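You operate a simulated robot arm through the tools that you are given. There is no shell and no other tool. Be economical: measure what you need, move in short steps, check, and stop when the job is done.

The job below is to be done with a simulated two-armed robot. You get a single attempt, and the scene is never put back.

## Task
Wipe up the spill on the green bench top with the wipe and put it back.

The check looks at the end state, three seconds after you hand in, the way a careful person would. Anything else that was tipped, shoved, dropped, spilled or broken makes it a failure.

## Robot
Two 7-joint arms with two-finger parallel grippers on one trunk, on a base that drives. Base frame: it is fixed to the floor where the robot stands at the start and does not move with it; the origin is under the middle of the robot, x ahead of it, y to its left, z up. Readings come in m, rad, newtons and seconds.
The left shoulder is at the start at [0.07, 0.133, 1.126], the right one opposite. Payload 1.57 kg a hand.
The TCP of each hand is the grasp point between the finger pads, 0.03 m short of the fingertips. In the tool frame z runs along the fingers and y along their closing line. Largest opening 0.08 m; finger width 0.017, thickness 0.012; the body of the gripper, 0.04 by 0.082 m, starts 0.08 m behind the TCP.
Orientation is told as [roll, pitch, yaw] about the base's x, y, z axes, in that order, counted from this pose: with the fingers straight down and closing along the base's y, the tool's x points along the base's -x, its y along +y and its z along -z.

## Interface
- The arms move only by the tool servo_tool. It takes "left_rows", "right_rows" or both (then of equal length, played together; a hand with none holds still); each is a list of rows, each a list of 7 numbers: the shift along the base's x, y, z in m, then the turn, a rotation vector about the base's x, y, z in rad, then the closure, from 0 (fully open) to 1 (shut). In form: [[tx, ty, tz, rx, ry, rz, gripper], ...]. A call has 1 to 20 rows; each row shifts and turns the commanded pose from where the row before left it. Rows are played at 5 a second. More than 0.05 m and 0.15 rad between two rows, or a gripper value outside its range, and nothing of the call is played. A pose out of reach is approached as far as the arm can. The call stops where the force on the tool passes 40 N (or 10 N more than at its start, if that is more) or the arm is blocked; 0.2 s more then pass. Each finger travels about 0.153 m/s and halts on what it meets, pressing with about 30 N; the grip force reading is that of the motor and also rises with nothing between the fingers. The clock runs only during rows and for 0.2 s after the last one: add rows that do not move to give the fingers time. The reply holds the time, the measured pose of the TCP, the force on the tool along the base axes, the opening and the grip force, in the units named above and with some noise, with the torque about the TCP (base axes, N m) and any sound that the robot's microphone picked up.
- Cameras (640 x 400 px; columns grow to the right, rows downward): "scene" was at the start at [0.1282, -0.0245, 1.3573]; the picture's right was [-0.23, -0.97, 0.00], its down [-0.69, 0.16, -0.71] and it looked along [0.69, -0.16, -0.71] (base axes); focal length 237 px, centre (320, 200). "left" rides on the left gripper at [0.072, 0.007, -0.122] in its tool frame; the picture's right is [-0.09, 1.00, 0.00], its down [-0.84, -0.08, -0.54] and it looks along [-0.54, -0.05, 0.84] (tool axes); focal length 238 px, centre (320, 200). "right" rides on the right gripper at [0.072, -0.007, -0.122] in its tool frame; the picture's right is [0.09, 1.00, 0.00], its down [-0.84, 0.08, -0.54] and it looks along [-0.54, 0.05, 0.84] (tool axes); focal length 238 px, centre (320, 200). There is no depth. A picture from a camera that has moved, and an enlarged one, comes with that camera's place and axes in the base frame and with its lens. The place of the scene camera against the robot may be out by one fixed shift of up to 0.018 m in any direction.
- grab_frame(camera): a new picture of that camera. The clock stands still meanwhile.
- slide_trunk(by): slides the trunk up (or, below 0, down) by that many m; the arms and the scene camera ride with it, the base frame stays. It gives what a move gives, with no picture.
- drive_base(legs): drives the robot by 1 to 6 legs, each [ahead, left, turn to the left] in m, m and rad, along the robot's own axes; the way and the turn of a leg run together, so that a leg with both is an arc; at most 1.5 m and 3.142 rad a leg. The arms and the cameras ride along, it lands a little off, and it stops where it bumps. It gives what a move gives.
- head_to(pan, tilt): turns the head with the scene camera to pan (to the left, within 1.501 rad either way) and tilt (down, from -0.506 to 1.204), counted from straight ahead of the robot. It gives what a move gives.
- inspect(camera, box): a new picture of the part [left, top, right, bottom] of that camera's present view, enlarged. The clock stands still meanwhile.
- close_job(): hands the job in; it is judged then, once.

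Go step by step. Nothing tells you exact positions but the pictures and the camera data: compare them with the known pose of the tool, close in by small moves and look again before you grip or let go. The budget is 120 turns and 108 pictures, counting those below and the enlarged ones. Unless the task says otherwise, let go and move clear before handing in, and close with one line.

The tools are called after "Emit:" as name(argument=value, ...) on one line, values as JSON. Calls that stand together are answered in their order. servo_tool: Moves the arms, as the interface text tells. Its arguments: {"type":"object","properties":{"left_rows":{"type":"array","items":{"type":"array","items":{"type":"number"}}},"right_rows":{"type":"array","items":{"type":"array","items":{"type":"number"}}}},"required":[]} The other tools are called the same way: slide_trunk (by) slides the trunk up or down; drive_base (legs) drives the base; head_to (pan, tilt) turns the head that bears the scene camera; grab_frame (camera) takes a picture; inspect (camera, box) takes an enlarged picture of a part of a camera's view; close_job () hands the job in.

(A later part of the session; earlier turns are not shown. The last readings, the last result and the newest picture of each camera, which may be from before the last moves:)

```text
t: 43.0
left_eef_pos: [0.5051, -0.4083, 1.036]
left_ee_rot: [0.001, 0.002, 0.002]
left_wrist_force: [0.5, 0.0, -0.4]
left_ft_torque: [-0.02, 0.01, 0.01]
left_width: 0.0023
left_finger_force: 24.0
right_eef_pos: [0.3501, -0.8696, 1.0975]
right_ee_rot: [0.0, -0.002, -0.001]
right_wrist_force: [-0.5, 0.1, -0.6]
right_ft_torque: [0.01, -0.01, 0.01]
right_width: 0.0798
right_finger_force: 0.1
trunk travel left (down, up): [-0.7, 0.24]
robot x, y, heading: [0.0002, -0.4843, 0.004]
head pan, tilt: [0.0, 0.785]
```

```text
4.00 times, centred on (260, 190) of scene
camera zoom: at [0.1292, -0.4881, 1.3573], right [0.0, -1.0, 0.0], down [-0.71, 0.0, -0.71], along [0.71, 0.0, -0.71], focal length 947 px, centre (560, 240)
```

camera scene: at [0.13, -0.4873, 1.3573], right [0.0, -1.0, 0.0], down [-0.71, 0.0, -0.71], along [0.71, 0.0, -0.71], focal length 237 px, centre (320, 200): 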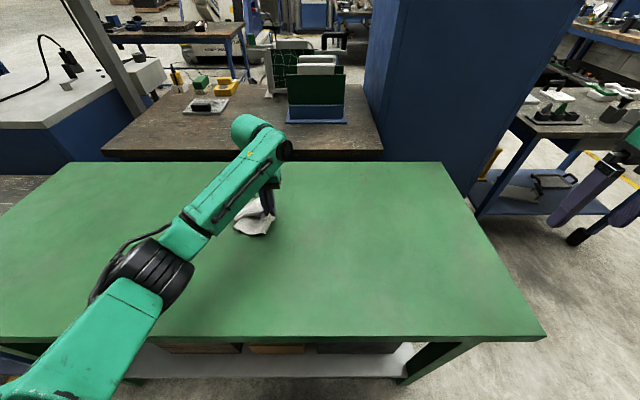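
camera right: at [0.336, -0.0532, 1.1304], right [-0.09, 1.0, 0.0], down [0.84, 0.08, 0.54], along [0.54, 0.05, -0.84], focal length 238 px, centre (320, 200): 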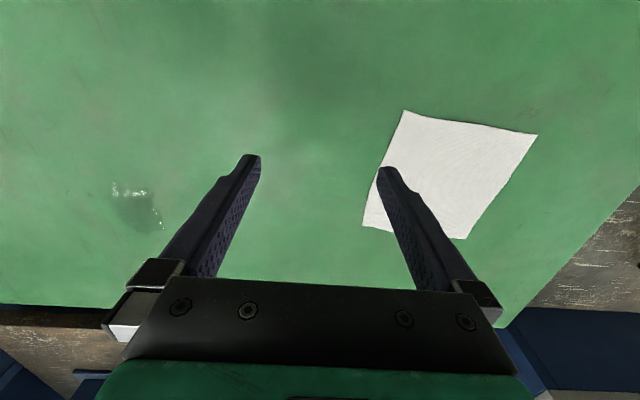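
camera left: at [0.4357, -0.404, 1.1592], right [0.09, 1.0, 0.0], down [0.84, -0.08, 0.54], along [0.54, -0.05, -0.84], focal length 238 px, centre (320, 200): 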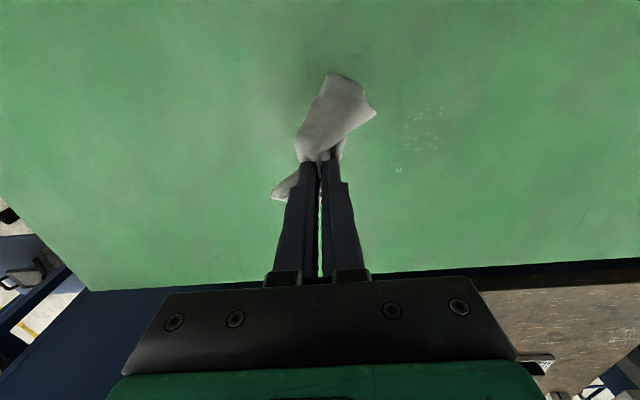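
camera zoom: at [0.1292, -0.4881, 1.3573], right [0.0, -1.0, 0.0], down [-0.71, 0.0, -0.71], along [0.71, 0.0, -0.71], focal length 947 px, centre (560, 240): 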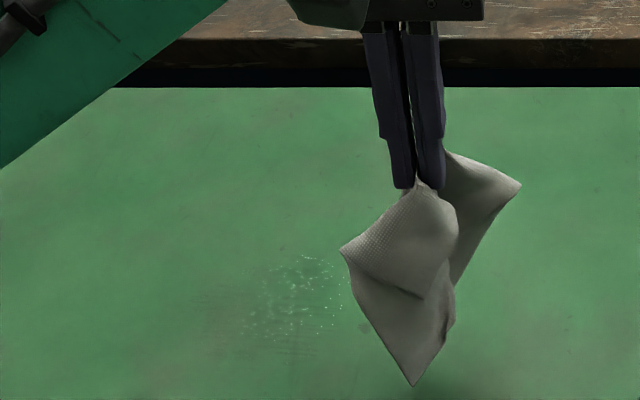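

Much better: only small beads and faint dampness are left. I'll check where the beads are.

Emit:
inspect(camera="left", box=[340, 70, 500, 180])

```text
3.64 times, centred on (420, 125) of left
camera zoom: at [0.4357, -0.404, 1.1592], right [0.09, 1.0, 0.0], down [0.84, -0.08, 0.54], along [0.54, -0.05, -0.84], focal length 867 px, centre (-44, 473)
```

zoom: 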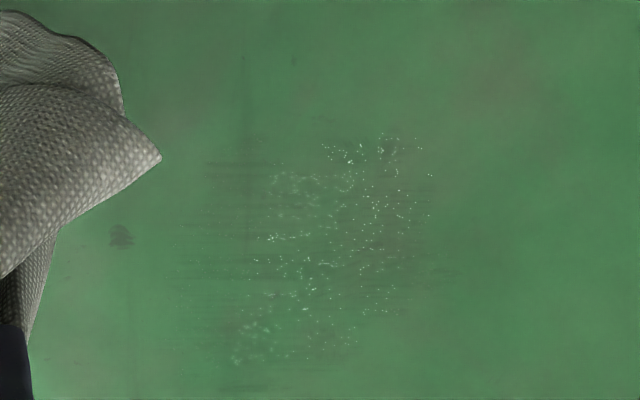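

Tiny beads remain over the same patch, so I'll do another full set of passes with finer lanes.

Emit:
servo_tool(left_rows=[[0, 0.045, 0, 0, 0, 0, 1], [0, 0.045, 0, 0, 0, 0, 1], [0, 0.045, 0, 0, 0, 0, 1], [0, 0.045, -0.015, 0, 0, 0, 1], [0, 0.015, -0.04, 0, 0, 0, 1], [0, -0.012, -0.014, 0, 0, 0, 1], [0, -0.015, -0.014, 0, 0, 0, 1], [0, -0.015, -0.014, 0, 0, 0, 1], [0, -0.015, -0.014, 0, 0, 0, 1], [0, -0.015, -0.014, 0, 0, 0, 1], [0, -0.015, -0.014, 0, 0, 0, 1], [0, -0.015, -0.008, 0, 0, 0, 1], [0, -0.015, -0.007, 0, 0, 0, 1], [0, -0.02, 0, 0, 0, 0, 1], [0, -0.015, 0, 0, 0, 0, 1]])

Emit:
servo_tool(left_rows=[[0.008, 0.025, 0, 0, 0, 0, 1], [0, 0.025, 0, 0, 0, 0, 1], [0, 0.025, 0, 0, 0, 0, 1], [0, 0.025, 0, 0, 0, 0, 1], [0, 0.025, 0, 0, 0, 0, 1], [0, 0.025, 0, 0, 0, 0, 1], [0.01, 0, 0, 0, 0, 0, 1], [0, -0.025, 0, 0, 0, 0, 1], [0, -0.025, 0, 0, 0, 0, 1], [0, -0.025, 0, 0, 0, 0, 1], [0, -0.025, 0, 0, 0, 0, 1], [0, -0.025, 0, 0, 0, 0, 1], [0, -0.025, 0, 0, 0, 0, 1], [0.01, 0, 0, 0, 0, 0, 1]])

Emit:
servo_tool(left_rows=[[0, 0.025, 0, 0, 0, 0, 1], [0, 0.025, 0, 0, 0, 0, 1], [0, 0.025, 0, 0, 0, 0, 1], [0, 0.025, 0, 0, 0, 0, 1], [0, 0.025, 0, 0, 0, 0, 1], [0, 0.025, 0, 0, 0, 0, 1], [0.012, 0, 0, 0, 0, 0, 1], [0, -0.025, 0, 0, 0, 0, 1], [0, -0.025, 0, 0, 0, 0, 1], [0, -0.025, 0, 0, 0, 0, 1], [0, -0.025, 0, 0, 0, 0, 1], [0, -0.025, 0, 0, 0, 0, 1], [0, -0.025, 0, 0, 0, 0, 1], [0.012, 0, 0, 0, 0, 0, 1]])

Emit:
servo_tool(left_rows=[[0, 0.025, 0, 0, 0, 0, 1], [0, 0.025, 0, 0, 0, 0, 1], [0, 0.025, 0, 0, 0, 0, 1], [0, 0.025, 0, 0, 0, 0, 1], [0, 0.025, 0, 0, 0, 0, 1], [0, 0.025, 0, 0, 0, 0, 1], [0.012, 0, 0, 0, 0, 0, 1], [0, -0.025, 0, 0, 0, 0, 1], [0, -0.025, 0, 0, 0, 0, 1], [0, -0.025, 0, 0, 0, 0, 1], [0, -0.025, 0, 0, 0, 0, 1], [0, -0.025, 0, 0, 0, 0, 1], [0, -0.025, 0, 0, 0, 0, 1], [0.012, 0, 0, 0, 0, 0, 1]])

Emit:
servo_tool(left_rows=[[0, 0.025, 0, 0, 0, 0, 1], [0, 0.025, 0, 0, 0, 0, 1], [0, 0.025, 0, 0, 0, 0, 1], [0, 0.025, 0, 0, 0, 0, 1], [0, 0.025, 0, 0, 0, 0, 1], [0, 0.025, 0, 0, 0, 0, 1], [0.012, 0, 0, 0, 0, 0, 1], [0, -0.025, 0, 0, 0, 0, 1], [0, -0.025, 0, 0, 0, 0, 1], [0, -0.025, 0, 0, 0, 0, 1], [0, -0.025, 0, 0, 0, 0, 1], [0, -0.025, 0, 0, 0, 0, 1], [0, -0.025, 0, 0, 0, 0, 1]])

Emit:
servo_tool(left_rows=[[0, 0, 0.03, 0, 0, 0, 1], [-0.02, -0.01, 0.04, 0, 0, 0, 1], [-0.03, -0.01, 0.035, 0, 0, 0, 1], [-0.03, -0.01, 0.035, 0, 0, 0, 1], [-0.02, -0.01, 0.015, 0, 0, 0, 1]])

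Emit:
inspect(camera="left", box=[340, 70, 500, 180])

Emit:
inspect(camera="scene", box=[180, 140, 340, 240])

```text
t: 46.2
left_eef_pos: [0.5093, -0.3662, 0.884]
left_ee_rot: [0.001, -0.002, 0.003]
left_wrist_force: [-1.4, 1.4, 6.9]
left_ft_torque: [0.12, 0.0, -0.01]
left_width: 0.0021
left_finger_force: 24.4
right_eef_pos: [0.3509, -0.8694, 1.0974]
right_ee_rot: [0.0, -0.002, 0.0]
right_wrist_force: [0.0, 0.1, -0.4]
right_ft_torque: [0.02, 0.01, -0.04]
right_width: 0.08
right_finger_force: 0.0
trunk travel left (down, up): [-0.7, 0.24]
robot x, y, heading: [-0.0016, -0.4803, 0.002]
head pan, tilt: [0.0, 0.785]
```

```text
t: 49.2
left_eef_pos: [0.535, -0.3668, 0.8838]
left_ee_rot: [0.0, -0.002, 0.0]
left_wrist_force: [-3.3, -0.7, 14.1]
left_ft_torque: [0.13, 0.12, 0.03]
left_width: 0.0024
left_finger_force: 24.4
right_eef_pos: [0.3499, -0.8706, 1.0977]
right_ee_rot: [0.0, -0.004, 0.0]
right_wrist_force: [0.2, 0.3, -0.3]
right_ft_torque: [0.02, -0.03, 0.0]
right_width: 0.0801
right_finger_force: 0.1
trunk travel left (down, up): [-0.7, 0.24]
robot x, y, heading: [-0.0012, -0.4797, 0.0]
head pan, tilt: [0.0, 0.785]
```

```text
t: 52.2
left_eef_pos: [0.5626, -0.368, 0.8841]
left_ee_rot: [-0.001, -0.001, 0.002]
left_wrist_force: [-1.6, 0.3, 5.9]
left_ft_torque: [0.09, 0.08, 0.04]
left_width: 0.0022
left_finger_force: 23.8
right_eef_pos: [0.3512, -0.8698, 1.0969]
right_ee_rot: [-0.002, 0.001, 0.001]
right_wrist_force: [-0.4, 0.1, -0.3]
right_ft_torque: [0.01, -0.01, 0.01]
right_width: 0.0797
right_finger_force: 0.2
trunk travel left (down, up): [-0.7, 0.24]
robot x, y, heading: [-0.0009, -0.4875, 0.002]
head pan, tilt: [0.0, 0.785]
```

```text
t: 55.2
left_eef_pos: [0.5843, -0.3657, 0.8834]
left_ee_rot: [0.001, -0.001, 0.001]
left_wrist_force: [-2.7, -0.5, 10.4]
left_ft_torque: [0.07, 0.09, 0.05]
left_width: 0.0022
left_finger_force: 24.0
right_eef_pos: [0.35, -0.8696, 1.0972]
right_ee_rot: [-0.001, -0.002, 0.0]
right_wrist_force: [-0.6, 0.3, 0.0]
right_ft_torque: [-0.02, 0.03, 0.02]
right_width: 0.08
right_finger_force: 0.1
trunk travel left (down, up): [-0.7, 0.24]
robot x, y, heading: [-0.0003, -0.4831, 0.002]
head pan, tilt: [0.0, 0.785]
```

```text
t: 58.0
left_eef_pos: [0.5952, -0.367, 0.8841]
left_ee_rot: [0.002, 0.001, -0.001]
left_wrist_force: [0.1, 1.6, 7.7]
left_ft_torque: [0.14, 0.01, 0.03]
left_width: 0.0023
left_finger_force: 23.8
right_eef_pos: [0.3515, -0.8694, 1.0968]
right_ee_rot: [0.001, -0.001, 0.002]
right_wrist_force: [0.5, -0.6, 0.6]
right_ft_torque: [0.01, 0.01, 0.01]
right_width: 0.0801
right_finger_force: 0.2
trunk travel left (down, up): [-0.7, 0.24]
robot x, y, heading: [-0.0021, -0.4814, -0.001]
head pan, tilt: [0.0, 0.785]
```

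```text
t: 59.2
left_eef_pos: [0.5734, -0.4142, 1.0403]
left_ee_rot: [0.001, 0.001, 0.001]
left_wrist_force: [-0.5, 0.0, 0.7]
left_ft_torque: [0.02, 0.0, -0.01]
left_width: 0.0023
left_finger_force: 24.2
left hand out of reach, approached as far as the arm can: row 3, 4, 5
right_eef_pos: [0.3521, -0.8701, 1.0968]
right_ee_rot: [0.001, -0.001, 0.001]
right_wrist_force: [-0.1, 0.3, 0.3]
right_ft_torque: [0.03, -0.02, 0.0]
right_width: 0.08
right_finger_force: 0.0
trunk travel left (down, up): [-0.7, 0.24]
robot x, y, heading: [-0.0008, -0.4817, -0.001]
head pan, tilt: [0.0, 0.785]
```

```text
3.64 times, centred on (420, 125) of left
camera zoom: at [0.5018, -0.4084, 1.1624], right [0.09, 1.0, 0.0], down [0.84, -0.08, 0.54], along [0.54, -0.05, -0.84], focal length 867 px, centre (-44, 473)
```

zoom: 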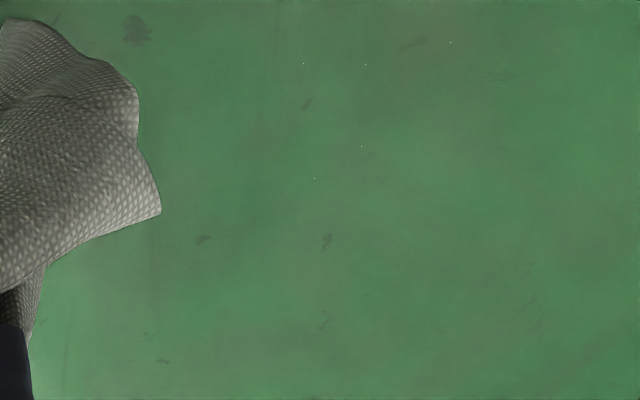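

```text
4.00 times, centred on (260, 190) of scene
camera zoom: at [0.1294, -0.4887, 1.3573], right [0.0, -1.0, 0.0], down [-0.71, 0.0, -0.71], along [0.71, 0.0, -0.71], focal length 947 px, centre (560, 240)
```

zoom: 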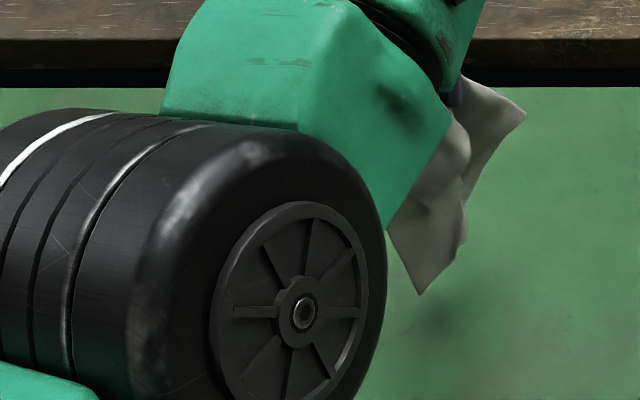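

It's nearly clean, with only about five specks. The arm has swung into an awkward elbow posture, so I'll ease it back and look at the whole patch again.

Emit:
servo_tool(left_rows=[[0, 0.03, 0, 0, 0, 0, 1], [0, 0.03, 0, 0, 0, 0, 1], [-0.03, 0.03, 0, 0, 0, 0, 1], [-0.04, 0, 0, 0, 0, 0, 1], [0, 0, 0, 0, 0, 0, 1]])

Emit:
grab_frame(camera="scene")

Emit:
grab_frame(camera="left")

```text
t: 60.4
left_eef_pos: [0.5703, -0.314, 1.0445]
left_ee_rot: [-0.001, 0.002, -0.001]
left_wrist_force: [0.0, 0.6, 0.4]
left_ft_torque: [0.05, -0.04, -0.01]
left_width: 0.0025
left_finger_force: 23.9
left hand out of reach, approached as far as the arm can: row 2, 3, 4
right_eef_pos: [0.3523, -0.8694, 1.0961]
right_ee_rot: [-0.002, 0.001, -0.001]
right_wrist_force: [-0.8, 0.6, 0.3]
right_ft_torque: [0.0, 0.01, -0.01]
right_width: 0.0803
right_finger_force: 0.1
trunk travel left (down, up): [-0.7, 0.24]
robot x, y, heading: [0.0039, -0.48, -0.002]
head pan, tilt: [0.0, 0.785]
```

```text
71 pictures are left
camera scene: at [0.1304, -0.488, 1.3572], right [0.0, -1.0, 0.0], down [-0.71, 0.0, -0.71], along [0.71, 0.0, -0.71], focal length 237 px, centre (320, 200)
```

scene: 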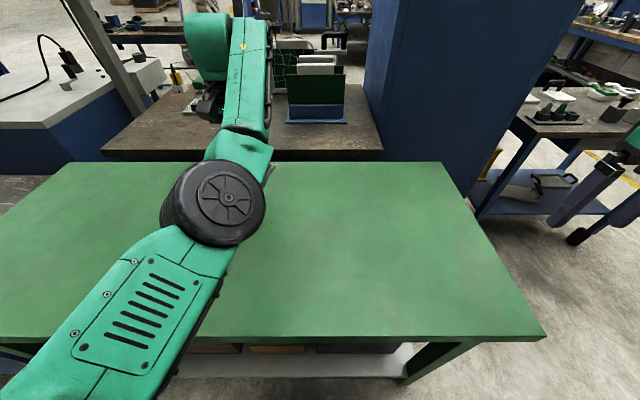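

```text
70 pictures are left
camera left: at [0.4987, -0.3089, 1.1672], right [0.09, 1.0, 0.0], down [0.84, -0.08, 0.54], along [0.54, -0.05, -0.84], focal length 238 px, centre (320, 200)
```

left: 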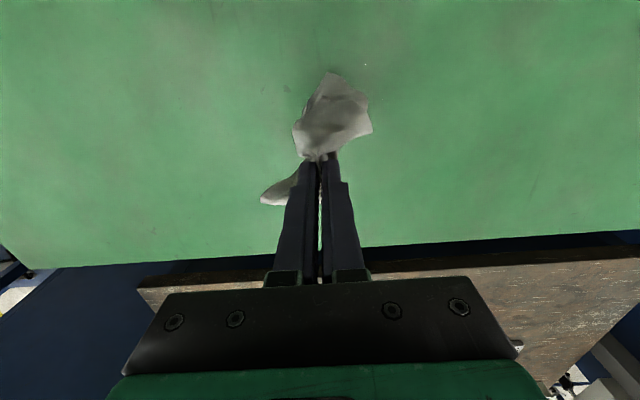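

Emit:
servo_tool(left_rows=[[0, 0.04, 0, 0, 0, 0, 1], [0, 0.04, 0, 0, 0, 0, 1], [0, 0.04, 0, 0, 0, 0, 1], [0, 0.04, 0, 0, 0, 0, 1], [-0.02, 0, 0, 0, 0, 0, 1], [-0.02, 0, 0, 0, 0, 0, 1]])

Emit:
grab_frame(camera="scene")

```text
t: 61.8
left_eef_pos: [0.5293, -0.1519, 1.0433]
left_ee_rot: [0.0, 0.002, 0.003]
left_wrist_force: [-0.3, 0.0, 0.0]
left_ft_torque: [-0.01, -0.03, 0.0]
left_width: 0.0021
left_finger_force: 24.2
right_eef_pos: [0.3512, -0.8686, 1.0972]
right_ee_rot: [0.001, 0.0, -0.001]
right_wrist_force: [0.3, -0.3, 1.0]
right_ft_torque: [0.02, -0.02, 0.0]
right_width: 0.08
right_finger_force: 0.1
trunk travel left (down, up): [-0.7, 0.24]
robot x, y, heading: [0.0006, -0.4783, -0.001]
head pan, tilt: [0.0, 0.785]
```

```text
69 pictures are left
camera scene: at [0.1298, -0.4881, 1.3573], right [0.0, -1.0, 0.0], down [-0.71, 0.0, -0.71], along [0.71, 0.0, -0.71], focal length 237 px, centre (320, 200)
```

scene: 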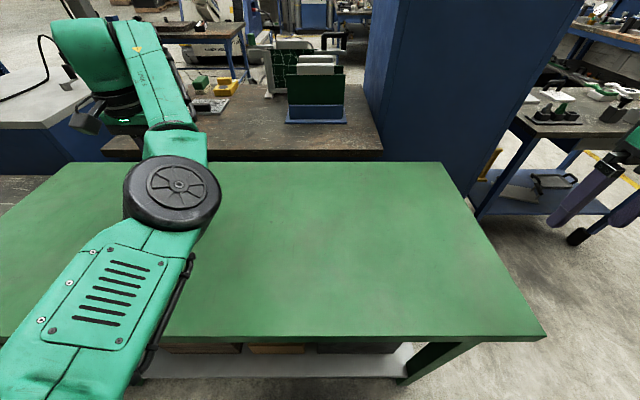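

Emit:
inspect(camera="scene", box=[210, 170, 330, 245])

Emit:
inspect(camera="left", box=[140, 50, 300, 160])

```text
5.33 times, centred on (270, 208) of scene
camera zoom: at [0.1298, -0.4881, 1.3573], right [0.0, -1.0, 0.0], down [-0.71, 0.0, -0.71], along [0.71, 0.0, -0.71], focal length 1263 px, centre (587, 160)
```

zoom: 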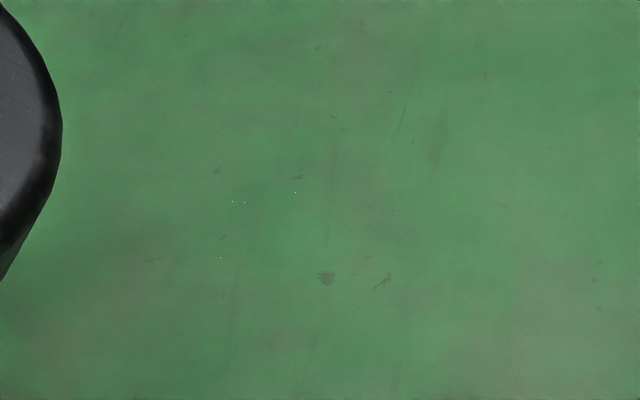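

```text
3.64 times, centred on (220, 105) of left
camera zoom: at [0.4582, -0.1468, 1.166], right [0.09, 1.0, 0.0], down [0.84, -0.08, 0.54], along [0.54, -0.05, -0.84], focal length 867 px, centre (684, 546)
```

zoom: 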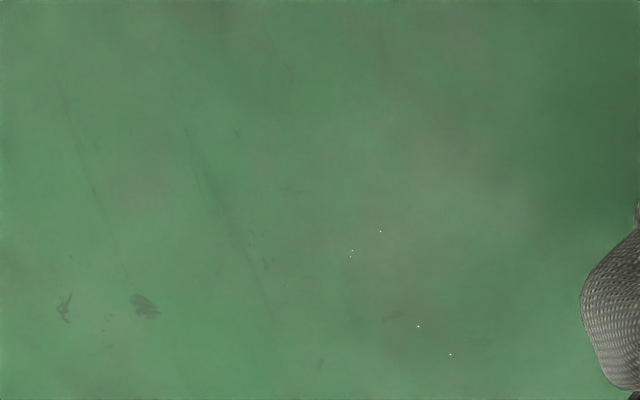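

Only about five specks remain. I want one more light set of passes, but first I'll get the elbow back into a normal posture by moving the hand up and back.

Emit:
servo_tool(left_rows=[[-0.02, 0.02, 0.03, 0, 0, 0, 1], [-0.02, 0.02, 0.03, 0, 0, 0, 1], [-0.03, 0.02, 0.03, 0, 0, 0, 1], [-0.03, 0.02, 0.02, 0, 0, 0, 1], [-0.03, 0, 0, 0, 0, 0, 1], [0, 0, 0, 0, 0, 0, 1]])

Emit:
grab_frame(camera="scene")

```text
t: 63.2
left_eef_pos: [0.399, -0.0716, 1.1556]
left_ee_rot: [0.001, 0.001, -0.001]
left_wrist_force: [-0.2, -0.8, -0.8]
left_ft_torque: [0.01, -0.02, 0.02]
left_width: 0.0022
left_finger_force: 23.5
right_eef_pos: [0.3534, -0.8684, 1.0966]
right_ee_rot: [0.0, 0.001, 0.0]
right_wrist_force: [0.4, 0.2, -1.2]
right_ft_torque: [0.0, -0.03, 0.01]
right_width: 0.08
right_finger_force: 0.1
trunk travel left (down, up): [-0.7, 0.24]
robot x, y, heading: [-0.001, -0.4792, -0.003]
head pan, tilt: [0.0, 0.785]
```

```text
66 pictures are left
camera scene: at [0.1308, -0.4876, 1.3572], right [0.0, -1.0, 0.0], down [-0.71, 0.0, -0.71], along [0.71, 0.0, -0.71], focal length 237 px, centre (320, 200)
```

scene: 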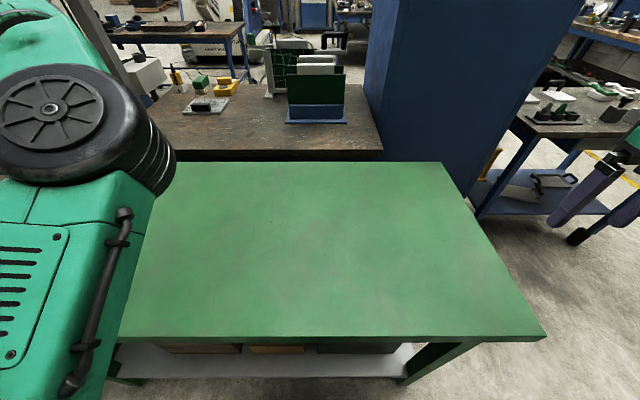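

The elbow is now high and clear of the bench. I'll go back over the patch for a final set of passes, checking posture on the way down.

Emit:
servo_tool(left_rows=[[0.025, -0.03, -0.02, 0, 0, 0, 1], [0.025, -0.03, -0.02, 0, 0, 0, 1], [0.025, -0.03, -0.02, 0, 0, 0, 1], [0.025, -0.03, -0.025, 0, 0, 0, 1], [0.01, -0.02, -0.04, 0, 0, 0, 1], [0, -0.003, -0.045, 0, 0, 0, 1], [0, 0, 0, 0, 0, 0, 1]])

Emit:
grab_frame(camera="scene")

Emit:
grab_frame(camera="left")

```text
t: 64.8
left_eef_pos: [0.5187, -0.2067, 0.9863]
left_ee_rot: [0.0, -0.002, 0.0]
left_wrist_force: [0.0, -0.5, -0.6]
left_ft_torque: [-0.01, 0.01, 0.04]
left_width: 0.0021
left_finger_force: 24.0
left hand out of reach, approached as far as the arm can: row 4, 5
right_eef_pos: [0.3513, -0.8699, 1.0965]
right_ee_rot: [0.001, 0.001, 0.001]
right_wrist_force: [0.6, 0.6, 0.1]
right_ft_torque: [0.03, 0.0, 0.0]
right_width: 0.0802
right_finger_force: 0.0
trunk travel left (down, up): [-0.7, 0.24]
robot x, y, heading: [-0.0021, -0.4823, 0.002]
head pan, tilt: [0.0, 0.785]
```

```text
65 pictures are left
camera scene: at [0.13, -0.488, 1.3573], right [0.0, -1.0, 0.0], down [-0.71, 0.0, -0.71], along [0.71, 0.0, -0.71], focal length 237 px, centre (320, 200)
```

scene: 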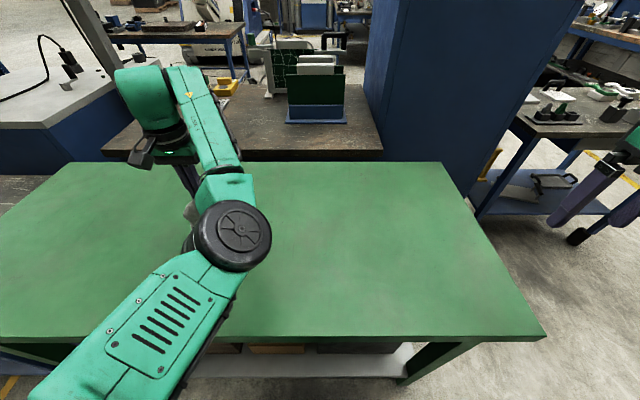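

```text
64 pictures are left
camera left: at [0.4481, -0.2014, 1.1088], right [0.09, 1.0, 0.0], down [0.84, -0.08, 0.54], along [0.54, -0.05, -0.84], focal length 238 px, centre (320, 200)
```

left: 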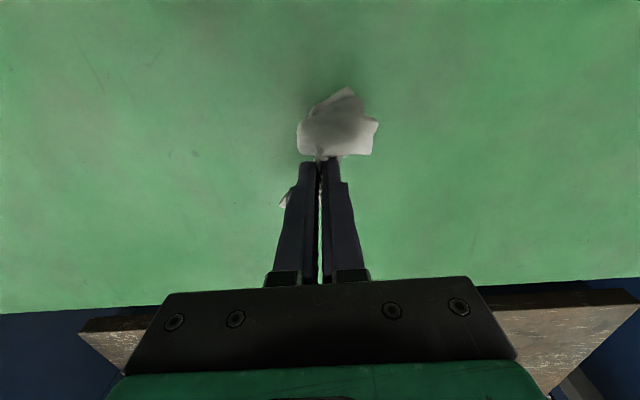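

Emit:
servo_tool(left_rows=[[0, -0.012, -0.014, 0, 0, 0, 1], [0, -0.015, -0.014, 0, 0, 0, 1], [0, -0.015, -0.014, 0, 0, 0, 1], [0, -0.015, -0.014, 0, 0, 0, 1], [0, -0.015, -0.014, 0, 0, 0, 1], [0, -0.015, -0.014, 0, 0, 0, 1], [0, -0.015, -0.006, 0, 0, 0, 1]])

Emit:
grab_frame(camera="scene")

Emit:
grab_frame(camera="left")

```text
t: 66.4
left_eef_pos: [0.5313, -0.3015, 0.8916]
left_ee_rot: [0.003, -0.001, 0.006]
left_wrist_force: [0.0, 0.2, -0.8]
left_ft_torque: [0.03, 0.0, -0.03]
left_width: 0.0023
left_finger_force: 23.9
left hand out of reach, approached as far as the arm can: row 1, 2, 3
right_eef_pos: [0.3522, -0.8689, 1.0977]
right_ee_rot: [0.001, 0.0, -0.001]
right_wrist_force: [0.1, 0.4, 0.8]
right_ft_torque: [0.02, 0.0, 0.05]
right_width: 0.0802
right_finger_force: 0.1
trunk travel left (down, up): [-0.7, 0.24]
robot x, y, heading: [0.0021, -0.4809, -0.002]
head pan, tilt: [0.0, 0.785]
```

```text
63 pictures are left
camera scene: at [0.1303, -0.4879, 1.3573], right [0.0, -1.0, 0.0], down [-0.71, 0.0, -0.71], along [0.71, 0.0, -0.71], focal length 237 px, centre (320, 200)
```

scene: 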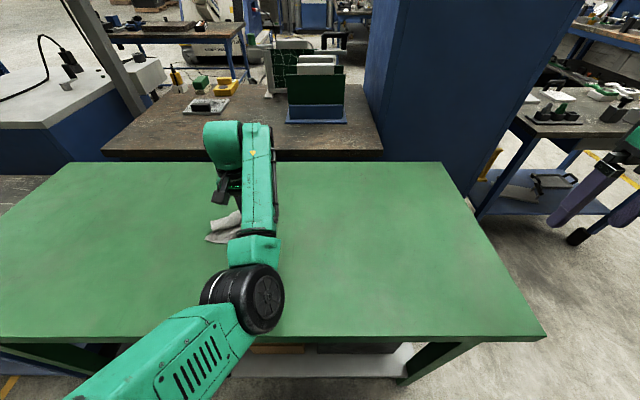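

```text
62 pictures are left
camera left: at [0.4601, -0.2959, 1.0145], right [0.09, 1.0, 0.0], down [0.84, -0.07, 0.54], along [0.54, -0.05, -0.84], focal length 238 px, centre (320, 200)
```

left: 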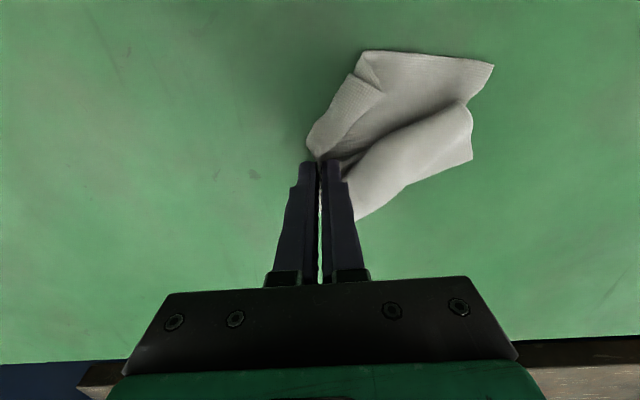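

The elbow is clear of the bench. I'll press and do the final passes.

Emit:
servo_tool(left_rows=[[-0.012, -0.02, -0.004, 0, 0, 0, 1], [-0.01, -0.025, -0.005, 0, 0, 0, 1], [0, 0.025, 0, 0, 0, 0, 1], [0, 0.025, 0, 0, 0, 0, 1], [0, 0.025, 0, 0, 0, 0, 1], [0, 0.025, 0, 0, 0, 0, 1], [0, 0.025, 0, 0, 0, 0, 1], [0.015, 0, 0, 0, 0, 0, 1], [0, -0.025, 0, 0, 0, 0, 1], [0, -0.025, 0, 0, 0, 0, 1], [0, -0.025, 0, 0, 0, 0, 1], [0, -0.025, 0, 0, 0, 0, 1], [0, -0.025, 0, 0, 0, 0, 1], [0.015, 0, 0, 0, 0, 0, 1]])

Emit:
servo_tool(left_rows=[[0, 0.025, 0, 0, 0, 0, 1], [0, 0.025, 0, 0, 0, 0, 1], [0, 0.025, 0, 0, 0, 0, 1], [0, 0.025, 0, 0, 0, 0, 1], [0, 0.025, 0, 0, 0, 0, 1], [0.012, 0, 0, 0, 0, 0, 1], [0, -0.025, 0, 0, 0, 0, 1], [0, -0.025, 0, 0, 0, 0, 1], [0, -0.025, 0, 0, 0, 0, 1], [0, -0.025, 0, 0, 0, 0, 1], [0, -0.025, 0, 0, 0, 0, 1], [0.012, 0, 0, 0, 0, 0, 1]])

Emit:
grab_frame(camera="scene")

```text
t: 67.3
left_eef_pos: [0.5268, -0.3168, 0.8829]
left_ee_rot: [0.021, -0.028, 0.005]
left_wrist_force: [-4.1, -3.4, 24.2]
left_ft_torque: [0.04, 0.15, 0.03]
left_width: 0.0024
left_finger_force: 24.3
left hand out of reach, approached as far as the arm can: row 1, 2
right_eef_pos: [0.3483, -0.8702, 1.0973]
right_ee_rot: [0.001, -0.003, -0.002]
right_wrist_force: [-0.3, -0.1, -0.7]
right_ft_torque: [-0.03, 0.05, 0.0]
right_width: 0.0803
right_finger_force: 0.0
trunk travel left (down, up): [-0.7, 0.24]
robot x, y, heading: [0.0019, -0.4811, -0.002]
head pan, tilt: [0.0, 0.785]
stopped in row 4 (left hand): the force on the tool passed its limit (the readings are from after the stop); the commanded pose is now the measured one
```

```text
t: 69.9
left_eef_pos: [0.5471, -0.3214, 0.8825]
left_ee_rot: [0.014, -0.023, 0.003]
left_wrist_force: [-8.0, -1.2, 33.8]
left_ft_torque: [0.18, 0.27, 0.05]
left_width: 0.0023
left_finger_force: 23.5
right_eef_pos: [0.3457, -0.8722, 1.0984]
right_ee_rot: [0.002, -0.007, -0.002]
right_wrist_force: [0.0, 0.2, 0.0]
right_ft_torque: [0.0, 0.0, 0.01]
right_width: 0.0802
right_finger_force: 0.1
trunk travel left (down, up): [-0.7, 0.24]
robot x, y, heading: [-0.0014, -0.4831, 0.0]
head pan, tilt: [0.0, 0.785]
```

```text
61 pictures are left
camera scene: at [0.1223, -0.4902, 1.3582], right [0.0, -1.0, 0.0], down [-0.7, 0.0, -0.71], along [0.71, 0.0, -0.7], focal length 237 px, centre (320, 200)
```

scene: 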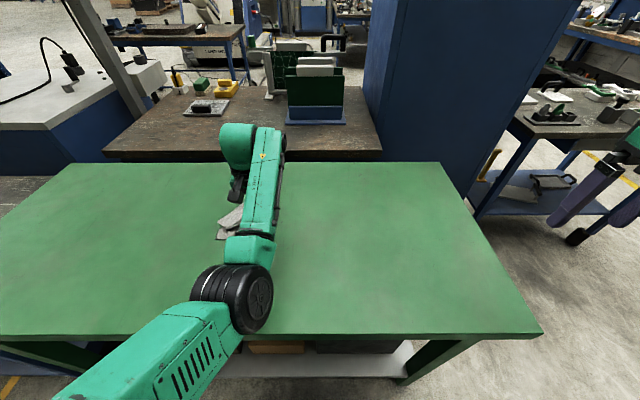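

The force is a bit high, so I'll ease up 1.5 mm and finish the last lanes.

Emit:
servo_tool(left_rows=[[0, 0, 0.0015, -0.014, 0.023, 0, 1], [0, 0.025, 0, 0, 0, 0, 1], [0, 0.025, 0, 0, 0, 0, 1], [0, 0.025, 0, 0, 0, 0, 1], [0, 0.025, 0, 0, 0, 0, 1], [0, 0.015, 0, 0, 0, 0, 1], [0.014, 0, 0, 0, 0, 0, 1], [0, -0.025, 0, 0, 0, 0, 1], [0, -0.025, 0, 0, 0, 0, 1], [0, -0.025, 0, 0, 0, 0, 1], [0, -0.025, 0, 0, 0, 0, 1], [0.014, 0, 0, 0, 0, 0, 1]])

Emit:
servo_tool(left_rows=[[0, 0.025, 0, 0, 0, 0, 1], [0, 0.025, 0, 0, 0, 0, 1], [0, 0.025, 0, 0, 0, 0, 1], [0, 0.025, 0, 0, 0, 0, 1], [0.014, 0, 0, 0, 0, 0, 1], [0, -0.025, 0, 0, 0, 0, 1], [0, -0.025, 0, 0, 0, 0, 1], [0, -0.025, 0, 0, 0, 0, 1], [0, -0.025, 0, 0, 0, 0, 1]])

Emit:
servo_tool(left_rows=[[0, 0.03, 0.03, 0, 0, 0, 1], [0, 0.03, 0.035, 0, 0, 0, 1], [-0.01, 0.03, 0.035, 0, 0, 0, 1], [-0.02, 0.03, 0.03, 0, 0, 0, 1], [-0.02, 0.04, 0, 0, 0, 0, 1], [-0.02, 0.03, 0, 0, 0, 0, 1]])

Emit:
grab_frame(camera="scene")

Emit:
grab_frame(camera="left")

```text
t: 72.5
left_eef_pos: [0.5783, -0.3048, 0.8827]
left_ee_rot: [0.001, 0.004, 0.001]
left_wrist_force: [-4.9, -1.8, 20.8]
left_ft_torque: [0.11, 0.2, 0.02]
left_width: 0.0021
left_finger_force: 24.4
right_eef_pos: [0.3484, -0.8702, 1.0979]
right_ee_rot: [0.002, -0.003, -0.001]
right_wrist_force: [0.6, -0.7, 0.0]
right_ft_torque: [-0.02, 0.0, 0.0]
right_width: 0.0801
right_finger_force: 0.1
trunk travel left (down, up): [-0.7, 0.24]
robot x, y, heading: [0.0017, -0.4819, -0.003]
head pan, tilt: [0.0, 0.785]
```

```text
t: 74.5
left_eef_pos: [0.5913, -0.3045, 0.8836]
left_ee_rot: [0.004, -0.001, 0.004]
left_wrist_force: [-1.3, 5.7, 26.0]
left_ft_torque: [0.44, -0.01, -0.04]
left_width: 0.0023
left_finger_force: 23.7
right_eef_pos: [0.3481, -0.8694, 1.0963]
right_ee_rot: [0.002, -0.004, 0.001]
right_wrist_force: [-0.8, -0.3, -0.1]
right_ft_torque: [0.0, 0.04, 0.01]
right_width: 0.0798
right_finger_force: 0.1
trunk travel left (down, up): [-0.7, 0.24]
robot x, y, heading: [-0.0052, -0.4814, -0.001]
head pan, tilt: [0.0, 0.785]
```

```text
t: 75.9
left_eef_pos: [0.523, -0.1123, 1.007]
left_ee_rot: [0.0, 0.006, 0.002]
left_wrist_force: [0.4, 0.1, -0.5]
left_ft_torque: [0.02, 0.0, -0.01]
left_width: 0.0024
left_finger_force: 23.2
right_eef_pos: [0.3533, -0.8671, 1.0957]
right_ee_rot: [-0.002, -0.001, -0.001]
right_wrist_force: [-0.2, 1.2, 0.5]
right_ft_torque: [0.02, -0.02, -0.01]
right_width: 0.0799
right_finger_force: 0.0
trunk travel left (down, up): [-0.7, 0.24]
robot x, y, heading: [-0.0003, -0.4773, -0.006]
head pan, tilt: [0.0, 0.785]
```

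```text
60 pictures are left
camera scene: at [0.1303, -0.4868, 1.3573], right [0.0, -1.0, 0.0], down [-0.71, 0.0, -0.71], along [0.71, 0.0, -0.71], focal length 237 px, centre (320, 200)
```

scene: 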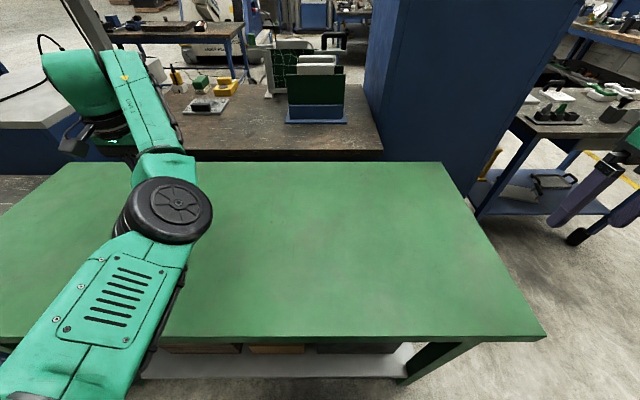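

```text
59 pictures are left
camera left: at [0.4524, -0.1078, 1.1295], right [0.09, 1.0, 0.0], down [0.84, -0.08, 0.54], along [0.54, -0.05, -0.84], focal length 238 px, centre (320, 200)
```

left: 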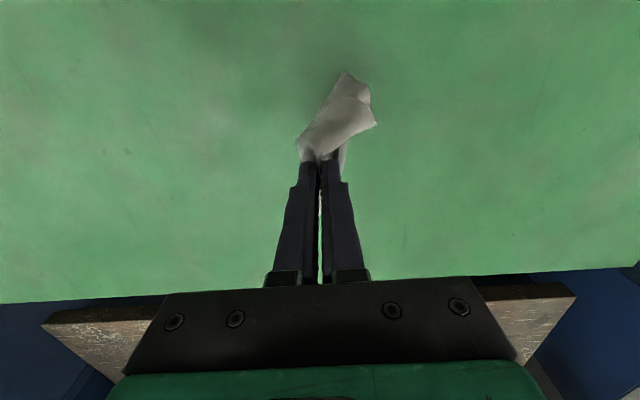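

Emit:
inspect(camera="scene", box=[210, 170, 330, 245])

Emit:
inspect(camera="left", box=[110, 60, 290, 180])

```text
5.33 times, centred on (270, 208) of scene
camera zoom: at [0.1303, -0.4868, 1.3573], right [0.0, -1.0, 0.0], down [-0.71, 0.0, -0.71], along [0.71, 0.0, -0.71], focal length 1263 px, centre (587, 160)
```

zoom: 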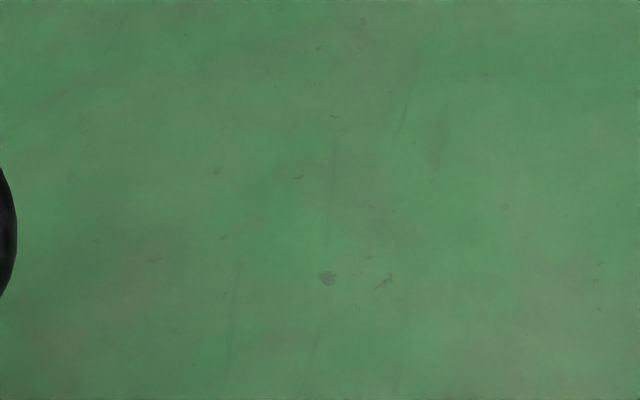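

```text
3.33 times, centred on (200, 120) of left
camera zoom: at [0.4524, -0.1078, 1.1295], right [0.09, 1.0, 0.0], down [0.84, -0.08, 0.54], along [0.54, -0.05, -0.84], focal length 794 px, centre (720, 467)
```

zoom: 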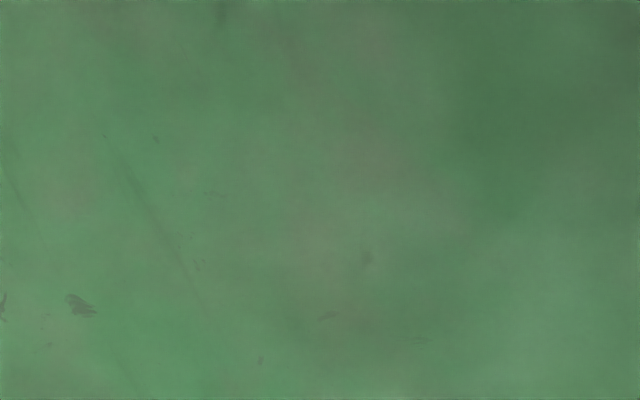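

The bench is clean with no glints or dampness. Next I'll raise the hand, drive back left to the start, and lay the wipe where it was, with its pinch point at about (0.469, 0.084).

Emit:
servo_tool(left_rows=[[-0.02, -0.01, 0.04, 0, 0, 0, 1], [-0.02, -0.01, 0.04, 0, 0, 0, 1], [-0.02, 0, 0.04, 0, 0, 0, 1], [-0.02, 0, 0.03, 0, 0, 0, 1], [0, 0, 0, 0, 0, 0, 1]])

Emit:
drive_base(legs=[[0, 0.24, 0], [0, 0.238, 0]])

Emit:
grab_frame(camera="scene")

```text
t: 77.1
left_eef_pos: [0.4437, -0.1348, 1.1601]
left_ee_rot: [-0.001, 0.004, 0.0]
left_wrist_force: [-0.1, -0.3, -0.1]
left_ft_torque: [-0.01, 0.02, 0.04]
left_width: 0.0023
left_finger_force: 23.4
right_eef_pos: [0.3516, -0.8689, 1.0958]
right_ee_rot: [-0.001, 0.0, 0.0]
right_wrist_force: [0.6, 0.0, -0.3]
right_ft_torque: [0.0, -0.01, -0.02]
right_width: 0.0803
right_finger_force: 0.1
trunk travel left (down, up): [-0.7, 0.24]
robot x, y, heading: [0.0005, -0.4789, 0.0]
head pan, tilt: [0.0, 0.785]
```

```text
t: 80.2
left_eef_pos: [0.4411, 0.34, 1.1594]
left_ee_rot: [0.002, 0.007, 0.006]
left_wrist_force: [0.1, 0.8, -0.7]
left_ft_torque: [-0.02, 0.0, 0.02]
left_width: 0.0024
left_finger_force: 23.3
right_eef_pos: [0.3535, -0.394, 1.0979]
right_ee_rot: [0.001, 0.0, 0.002]
right_wrist_force: [0.6, 0.6, 0.7]
right_ft_torque: [-0.02, -0.01, 0.01]
right_width: 0.0798
right_finger_force: 0.0
trunk travel left (down, up): [-0.7, 0.24]
robot x, y, heading: [-0.0007, -0.0073, 0.011]
head pan, tilt: [0.0, 0.785]
```

```text
56 pictures are left
camera scene: at [0.1298, -0.0134, 1.3572], right [0.0, -1.0, 0.0], down [-0.71, 0.0, -0.71], along [0.71, 0.0, -0.71], focal length 237 px, centre (320, 200)
```

scene: 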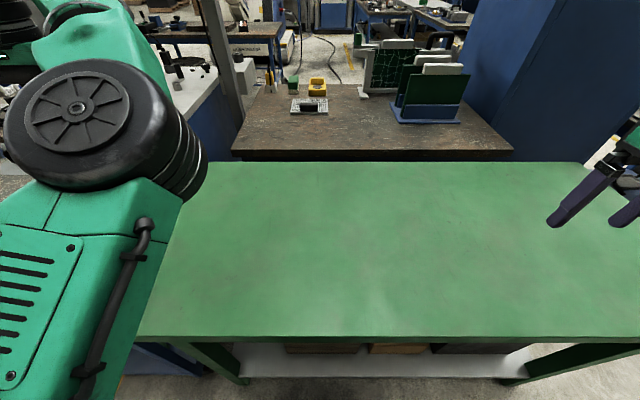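

In this elbow posture the arm works best well out to its left, so I'll drive 0.2 m right to give it room over the wipe's place.

Emit:
drive_base(legs=[[0, -0.2, -0.01]])

Emit:
servo_tool(left_rows=[[0.01, 0.025, -0.03, 0, 0, 0, 1], [0.01, 0.02, -0.04, 0, 0, 0, 1], [0.01, 0, -0.045, 0, 0, 0, 1], [0, 0, -0.04, 0, 0, 0, 1], [0, 0, 0, 0, 0, 0, 1], [0, 0, 0, 0, 0, 0, 1]])

Emit:
grab_frame(camera="left")

Emit:
grab_frame(camera="scene")

```text
t: 81.8
left_eef_pos: [0.4456, 0.1339, 1.1587]
left_ee_rot: [-0.002, 0.005, -0.009]
left_wrist_force: [0.4, 0.7, 0.5]
left_ft_torque: [0.01, 0.02, -0.01]
left_width: 0.0023
left_finger_force: 24.1
right_eef_pos: [0.3449, -0.5994, 1.0972]
right_ee_rot: [0.0, 0.0, -0.016]
right_wrist_force: [0.6, -1.0, 0.5]
right_ft_torque: [-0.01, 0.0, -0.01]
right_width: 0.0802
right_finger_force: 0.1
trunk travel left (down, up): [-0.7, 0.24]
robot x, y, heading: [-0.0009, -0.2102, -0.012]
head pan, tilt: [0.0, 0.785]
```

```text
t: 83.2
left_eef_pos: [0.4748, 0.1789, 1.0051]
left_ee_rot: [0.0, 0.005, -0.013]
left_wrist_force: [0.0, -0.2, 0.1]
left_ft_torque: [0.0, -0.03, -0.01]
left_width: 0.0023
left_finger_force: 24.1
right_eef_pos: [0.3454, -0.5996, 1.0966]
right_ee_rot: [0.0, 0.0, -0.013]
right_wrist_force: [-0.1, 0.3, -1.1]
right_ft_torque: [-0.01, 0.0, 0.03]
right_width: 0.0801
right_finger_force: 0.0
trunk travel left (down, up): [-0.7, 0.24]
robot x, y, heading: [-0.0031, -0.2102, -0.013]
head pan, tilt: [0.0, 0.785]
```

```text
55 pictures are left
camera left: at [0.405, 0.1847, 1.1276], right [0.1, 0.99, 0.0], down [0.84, -0.09, 0.54], along [0.54, -0.06, -0.84], focal length 238 px, centre (320, 200)
```

left: 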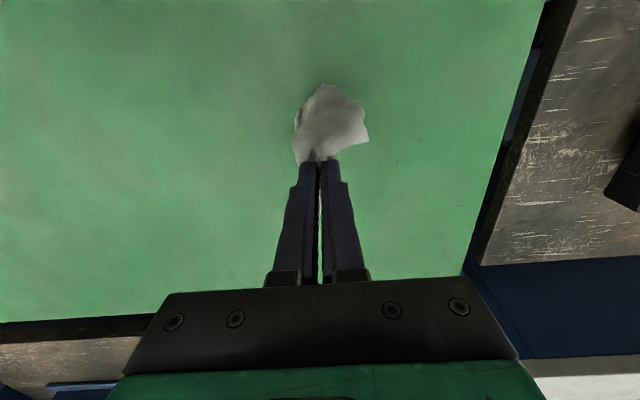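

```text
54 pictures are left
camera scene: at [0.1287, -0.2163, 1.3572], right [-0.01, -1.0, 0.0], down [-0.71, 0.01, -0.71], along [0.71, -0.01, -0.71], focal length 237 px, centre (320, 200)
```

scene: 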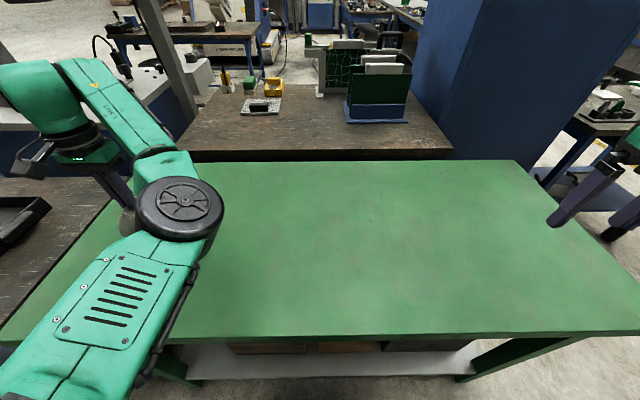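

Now I'll lay the cloth down, moving from left to right and dragging a bit to spread it out.

Emit:
servo_tool(left_rows=[[0, 0.035, -0.02, 0, 0, 0, 1], [0, 0.02, -0.03, 0, 0, 0, 1], [0, -0.012, -0.012, 0, 0, 0, 1], [0, -0.015, -0.012, 0, 0, 0, 1], [0, -0.015, -0.012, 0, 0, 0, 1], [0, -0.015, -0.011, 0, 0, 0, 1], [0, -0.015, -0.01, 0, 0, 0, 1], [0, -0.015, -0.008, 0, 0, 0, 1], [0, -0.015, 0, 0, 0, 0, 1], [0, -0.015, 0, 0, 0, 0, 1], [0, -0.015, 0, 0, 0, 0, 1], [0, 0, 0, 0, 0, 0, 1]])

Emit:
grab_frame(camera="left")

Emit:
grab_frame(camera="scene")

```text
t: 85.8
left_eef_pos: [0.4757, 0.1024, 0.888]
left_ee_rot: [-0.001, 0.005, -0.011]
left_wrist_force: [0.8, 0.4, 0.7]
left_ft_torque: [0.04, 0.01, 0.02]
left_width: 0.0022
left_finger_force: 24.0
right_eef_pos: [0.346, -0.5998, 1.097]
right_ee_rot: [0.0, -0.001, -0.013]
right_wrist_force: [0.0, 0.1, -0.2]
right_ft_torque: [0.0, 0.01, 0.01]
right_width: 0.0802
right_finger_force: 0.1
trunk travel left (down, up): [-0.7, 0.24]
robot x, y, heading: [-0.0023, -0.2084, -0.012]
head pan, tilt: [0.0, 0.785]
```

```text
53 pictures are left
camera left: at [0.4055, 0.1076, 1.0113], right [0.1, 0.99, 0.0], down [0.84, -0.09, 0.54], along [0.54, -0.06, -0.84], focal length 238 px, centre (320, 200)
```

left: 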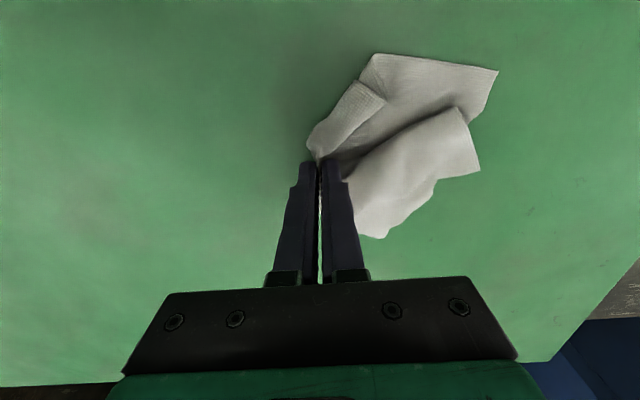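

```text
52 pictures are left
camera scene: at [0.1286, -0.2156, 1.3573], right [-0.01, -1.0, 0.0], down [-0.71, 0.01, -0.71], along [0.71, -0.01, -0.71], focal length 237 px, centre (320, 200)
```

scene: 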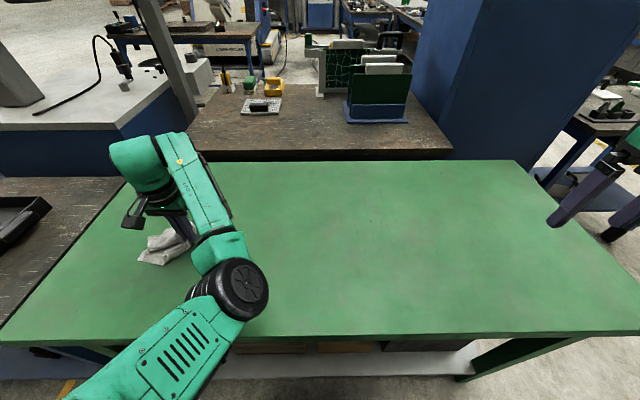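

I'll drag it a further 2.5 cm right, lower it and release, then check how it settles.

Emit:
servo_tool(left_rows=[[0, -0.012, -0.002, 0, 0, 0, 1], [0, -0.013, 0, 0, 0, 0, 1], [0, 0, 0, 0, 0, 0, 0.9], [0, 0, 0, 0, 0, 0, 0.7], [0, 0, 0, 0, 0, 0, 0.5], [0, 0, 0, 0, 0, 0, 0.4], [0, 0, 0.02, 0, 0, 0, 0.4], [0, 0, 0.03, 0, 0, 0, 0.4], [0, 0, 0.04, 0, 0, 0, 0.4], [0, 0, 0.04, 0, 0, 0, 0.4], [0, 0, 0.03, 0, 0, 0, 0.4]])

Emit:
grab_frame(camera="left")

Emit:
inspect(camera="scene", box=[80, 160, 280, 300])

```text
t: 88.2
left_eef_pos: [0.4938, 0.0938, 1.0412]
left_ee_rot: [0.001, 0.005, -0.011]
left_wrist_force: [0.6, 0.5, 0.7]
left_ft_torque: [0.01, -0.05, 0.02]
left_width: 0.048
left_finger_force: 0.0
left hand out of reach, approached as far as the arm can: row 7, 8, 9, 10
right_eef_pos: [0.344, -0.6007, 1.0976]
right_ee_rot: [-0.001, 0.0, -0.014]
right_wrist_force: [-0.1, 0.8, 0.4]
right_ft_torque: [-0.02, 0.04, 0.0]
right_width: 0.0799
right_finger_force: 0.1
trunk travel left (down, up): [-0.7, 0.24]
robot x, y, heading: [0.0008, -0.2083, -0.015]
head pan, tilt: [0.0, 0.785]
```

```text
51 pictures are left
camera left: at [0.4235, 0.0996, 1.1645], right [0.1, 0.99, 0.0], down [0.84, -0.09, 0.54], along [0.53, -0.05, -0.84], focal length 238 px, centre (320, 200)
```

left: 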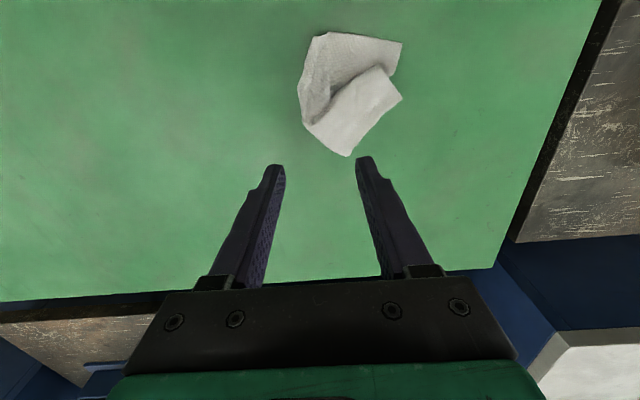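

```text
2.86 times, centred on (180, 230) of scene
camera zoom: at [0.128, -0.2161, 1.3573], right [-0.01, -1.0, 0.0], down [-0.71, 0.01, -0.71], along [0.71, -0.01, -0.71], focal length 676 px, centre (720, 114)
```

zoom: 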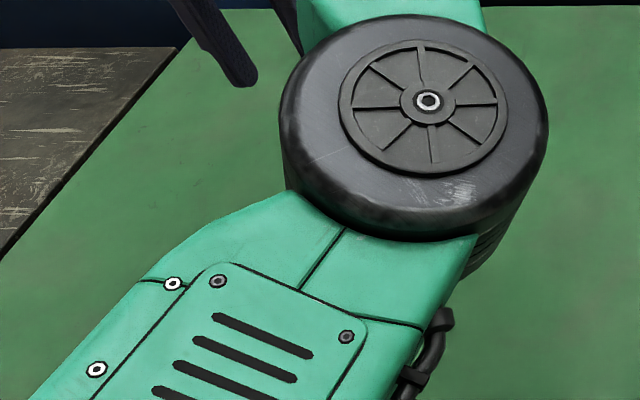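

The wipe is near its place at roughly (0.473, 0.133) but crumpled. I'll look closer to see if I can open the fold.

Emit:
inspect(camera="left", box=[270, 10, 440, 170])

```text
2.50 times, centred on (355, 90) of left
camera zoom: at [0.4235, 0.0996, 1.1645], right [0.1, 0.99, 0.0], down [0.84, -0.09, 0.54], along [0.53, -0.05, -0.84], focal length 596 px, centre (232, 475)
```

zoom: 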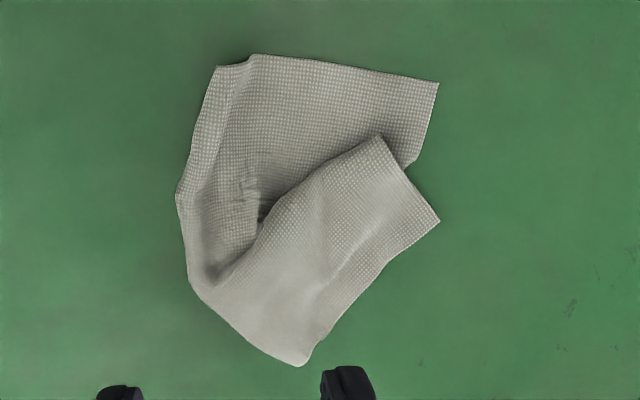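

There's a pleat: the far half of the cloth is folded back over the near half. I'll pinch near the flap's left corner, at about (0.483, 0.172), and pull it away in +x to open it.

Emit:
servo_tool(left_rows=[[-0.003, 0.026, -0.02, 0, 0, 0.011, 0.5], [-0.004, 0.026, -0.035, 0, 0, 0, 0.5], [-0.004, 0.026, -0.035, 0, 0, 0, 0.5], [0, 0, -0.03, 0, 0, 0, 0.5], [0, 0, -0.015, 0, 0, 0, 0.5], [0, 0, 0, 0, 0, 0, 0.5]])

Emit:
grab_frame(camera="left")

```text
t: 89.6
left_eef_pos: [0.4843, 0.172, 0.9072]
left_ee_rot: [0.0, 0.005, 0.001]
left_wrist_force: [-0.2, 0.0, 0.8]
left_ft_torque: [0.0, 0.01, -0.01]
left_width: 0.0398
left_finger_force: 0.1
right_eef_pos: [0.345, -0.5998, 1.0968]
right_ee_rot: [0.001, 0.001, -0.014]
right_wrist_force: [-0.3, -0.2, -0.7]
right_ft_torque: [-0.02, 0.0, 0.01]
right_width: 0.0802
right_finger_force: 0.1
trunk travel left (down, up): [-0.7, 0.24]
robot x, y, heading: [-0.0031, -0.2037, -0.015]
head pan, tilt: [0.0, 0.785]
```

```text
48 pictures are left
camera left: at [0.4133, 0.1775, 1.0302], right [0.09, 1.0, 0.0], down [0.84, -0.08, 0.54], along [0.54, -0.05, -0.84], focal length 238 px, centre (320, 200)
```

left: 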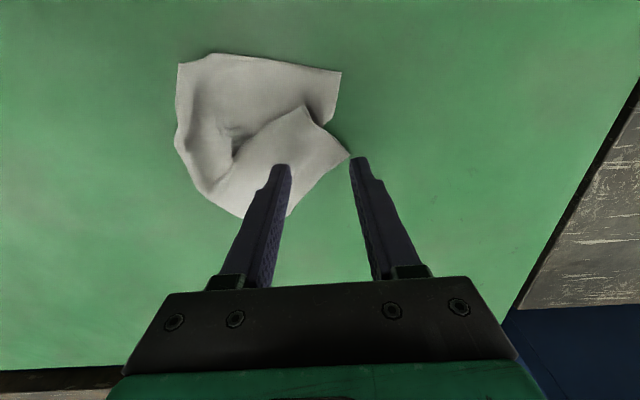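

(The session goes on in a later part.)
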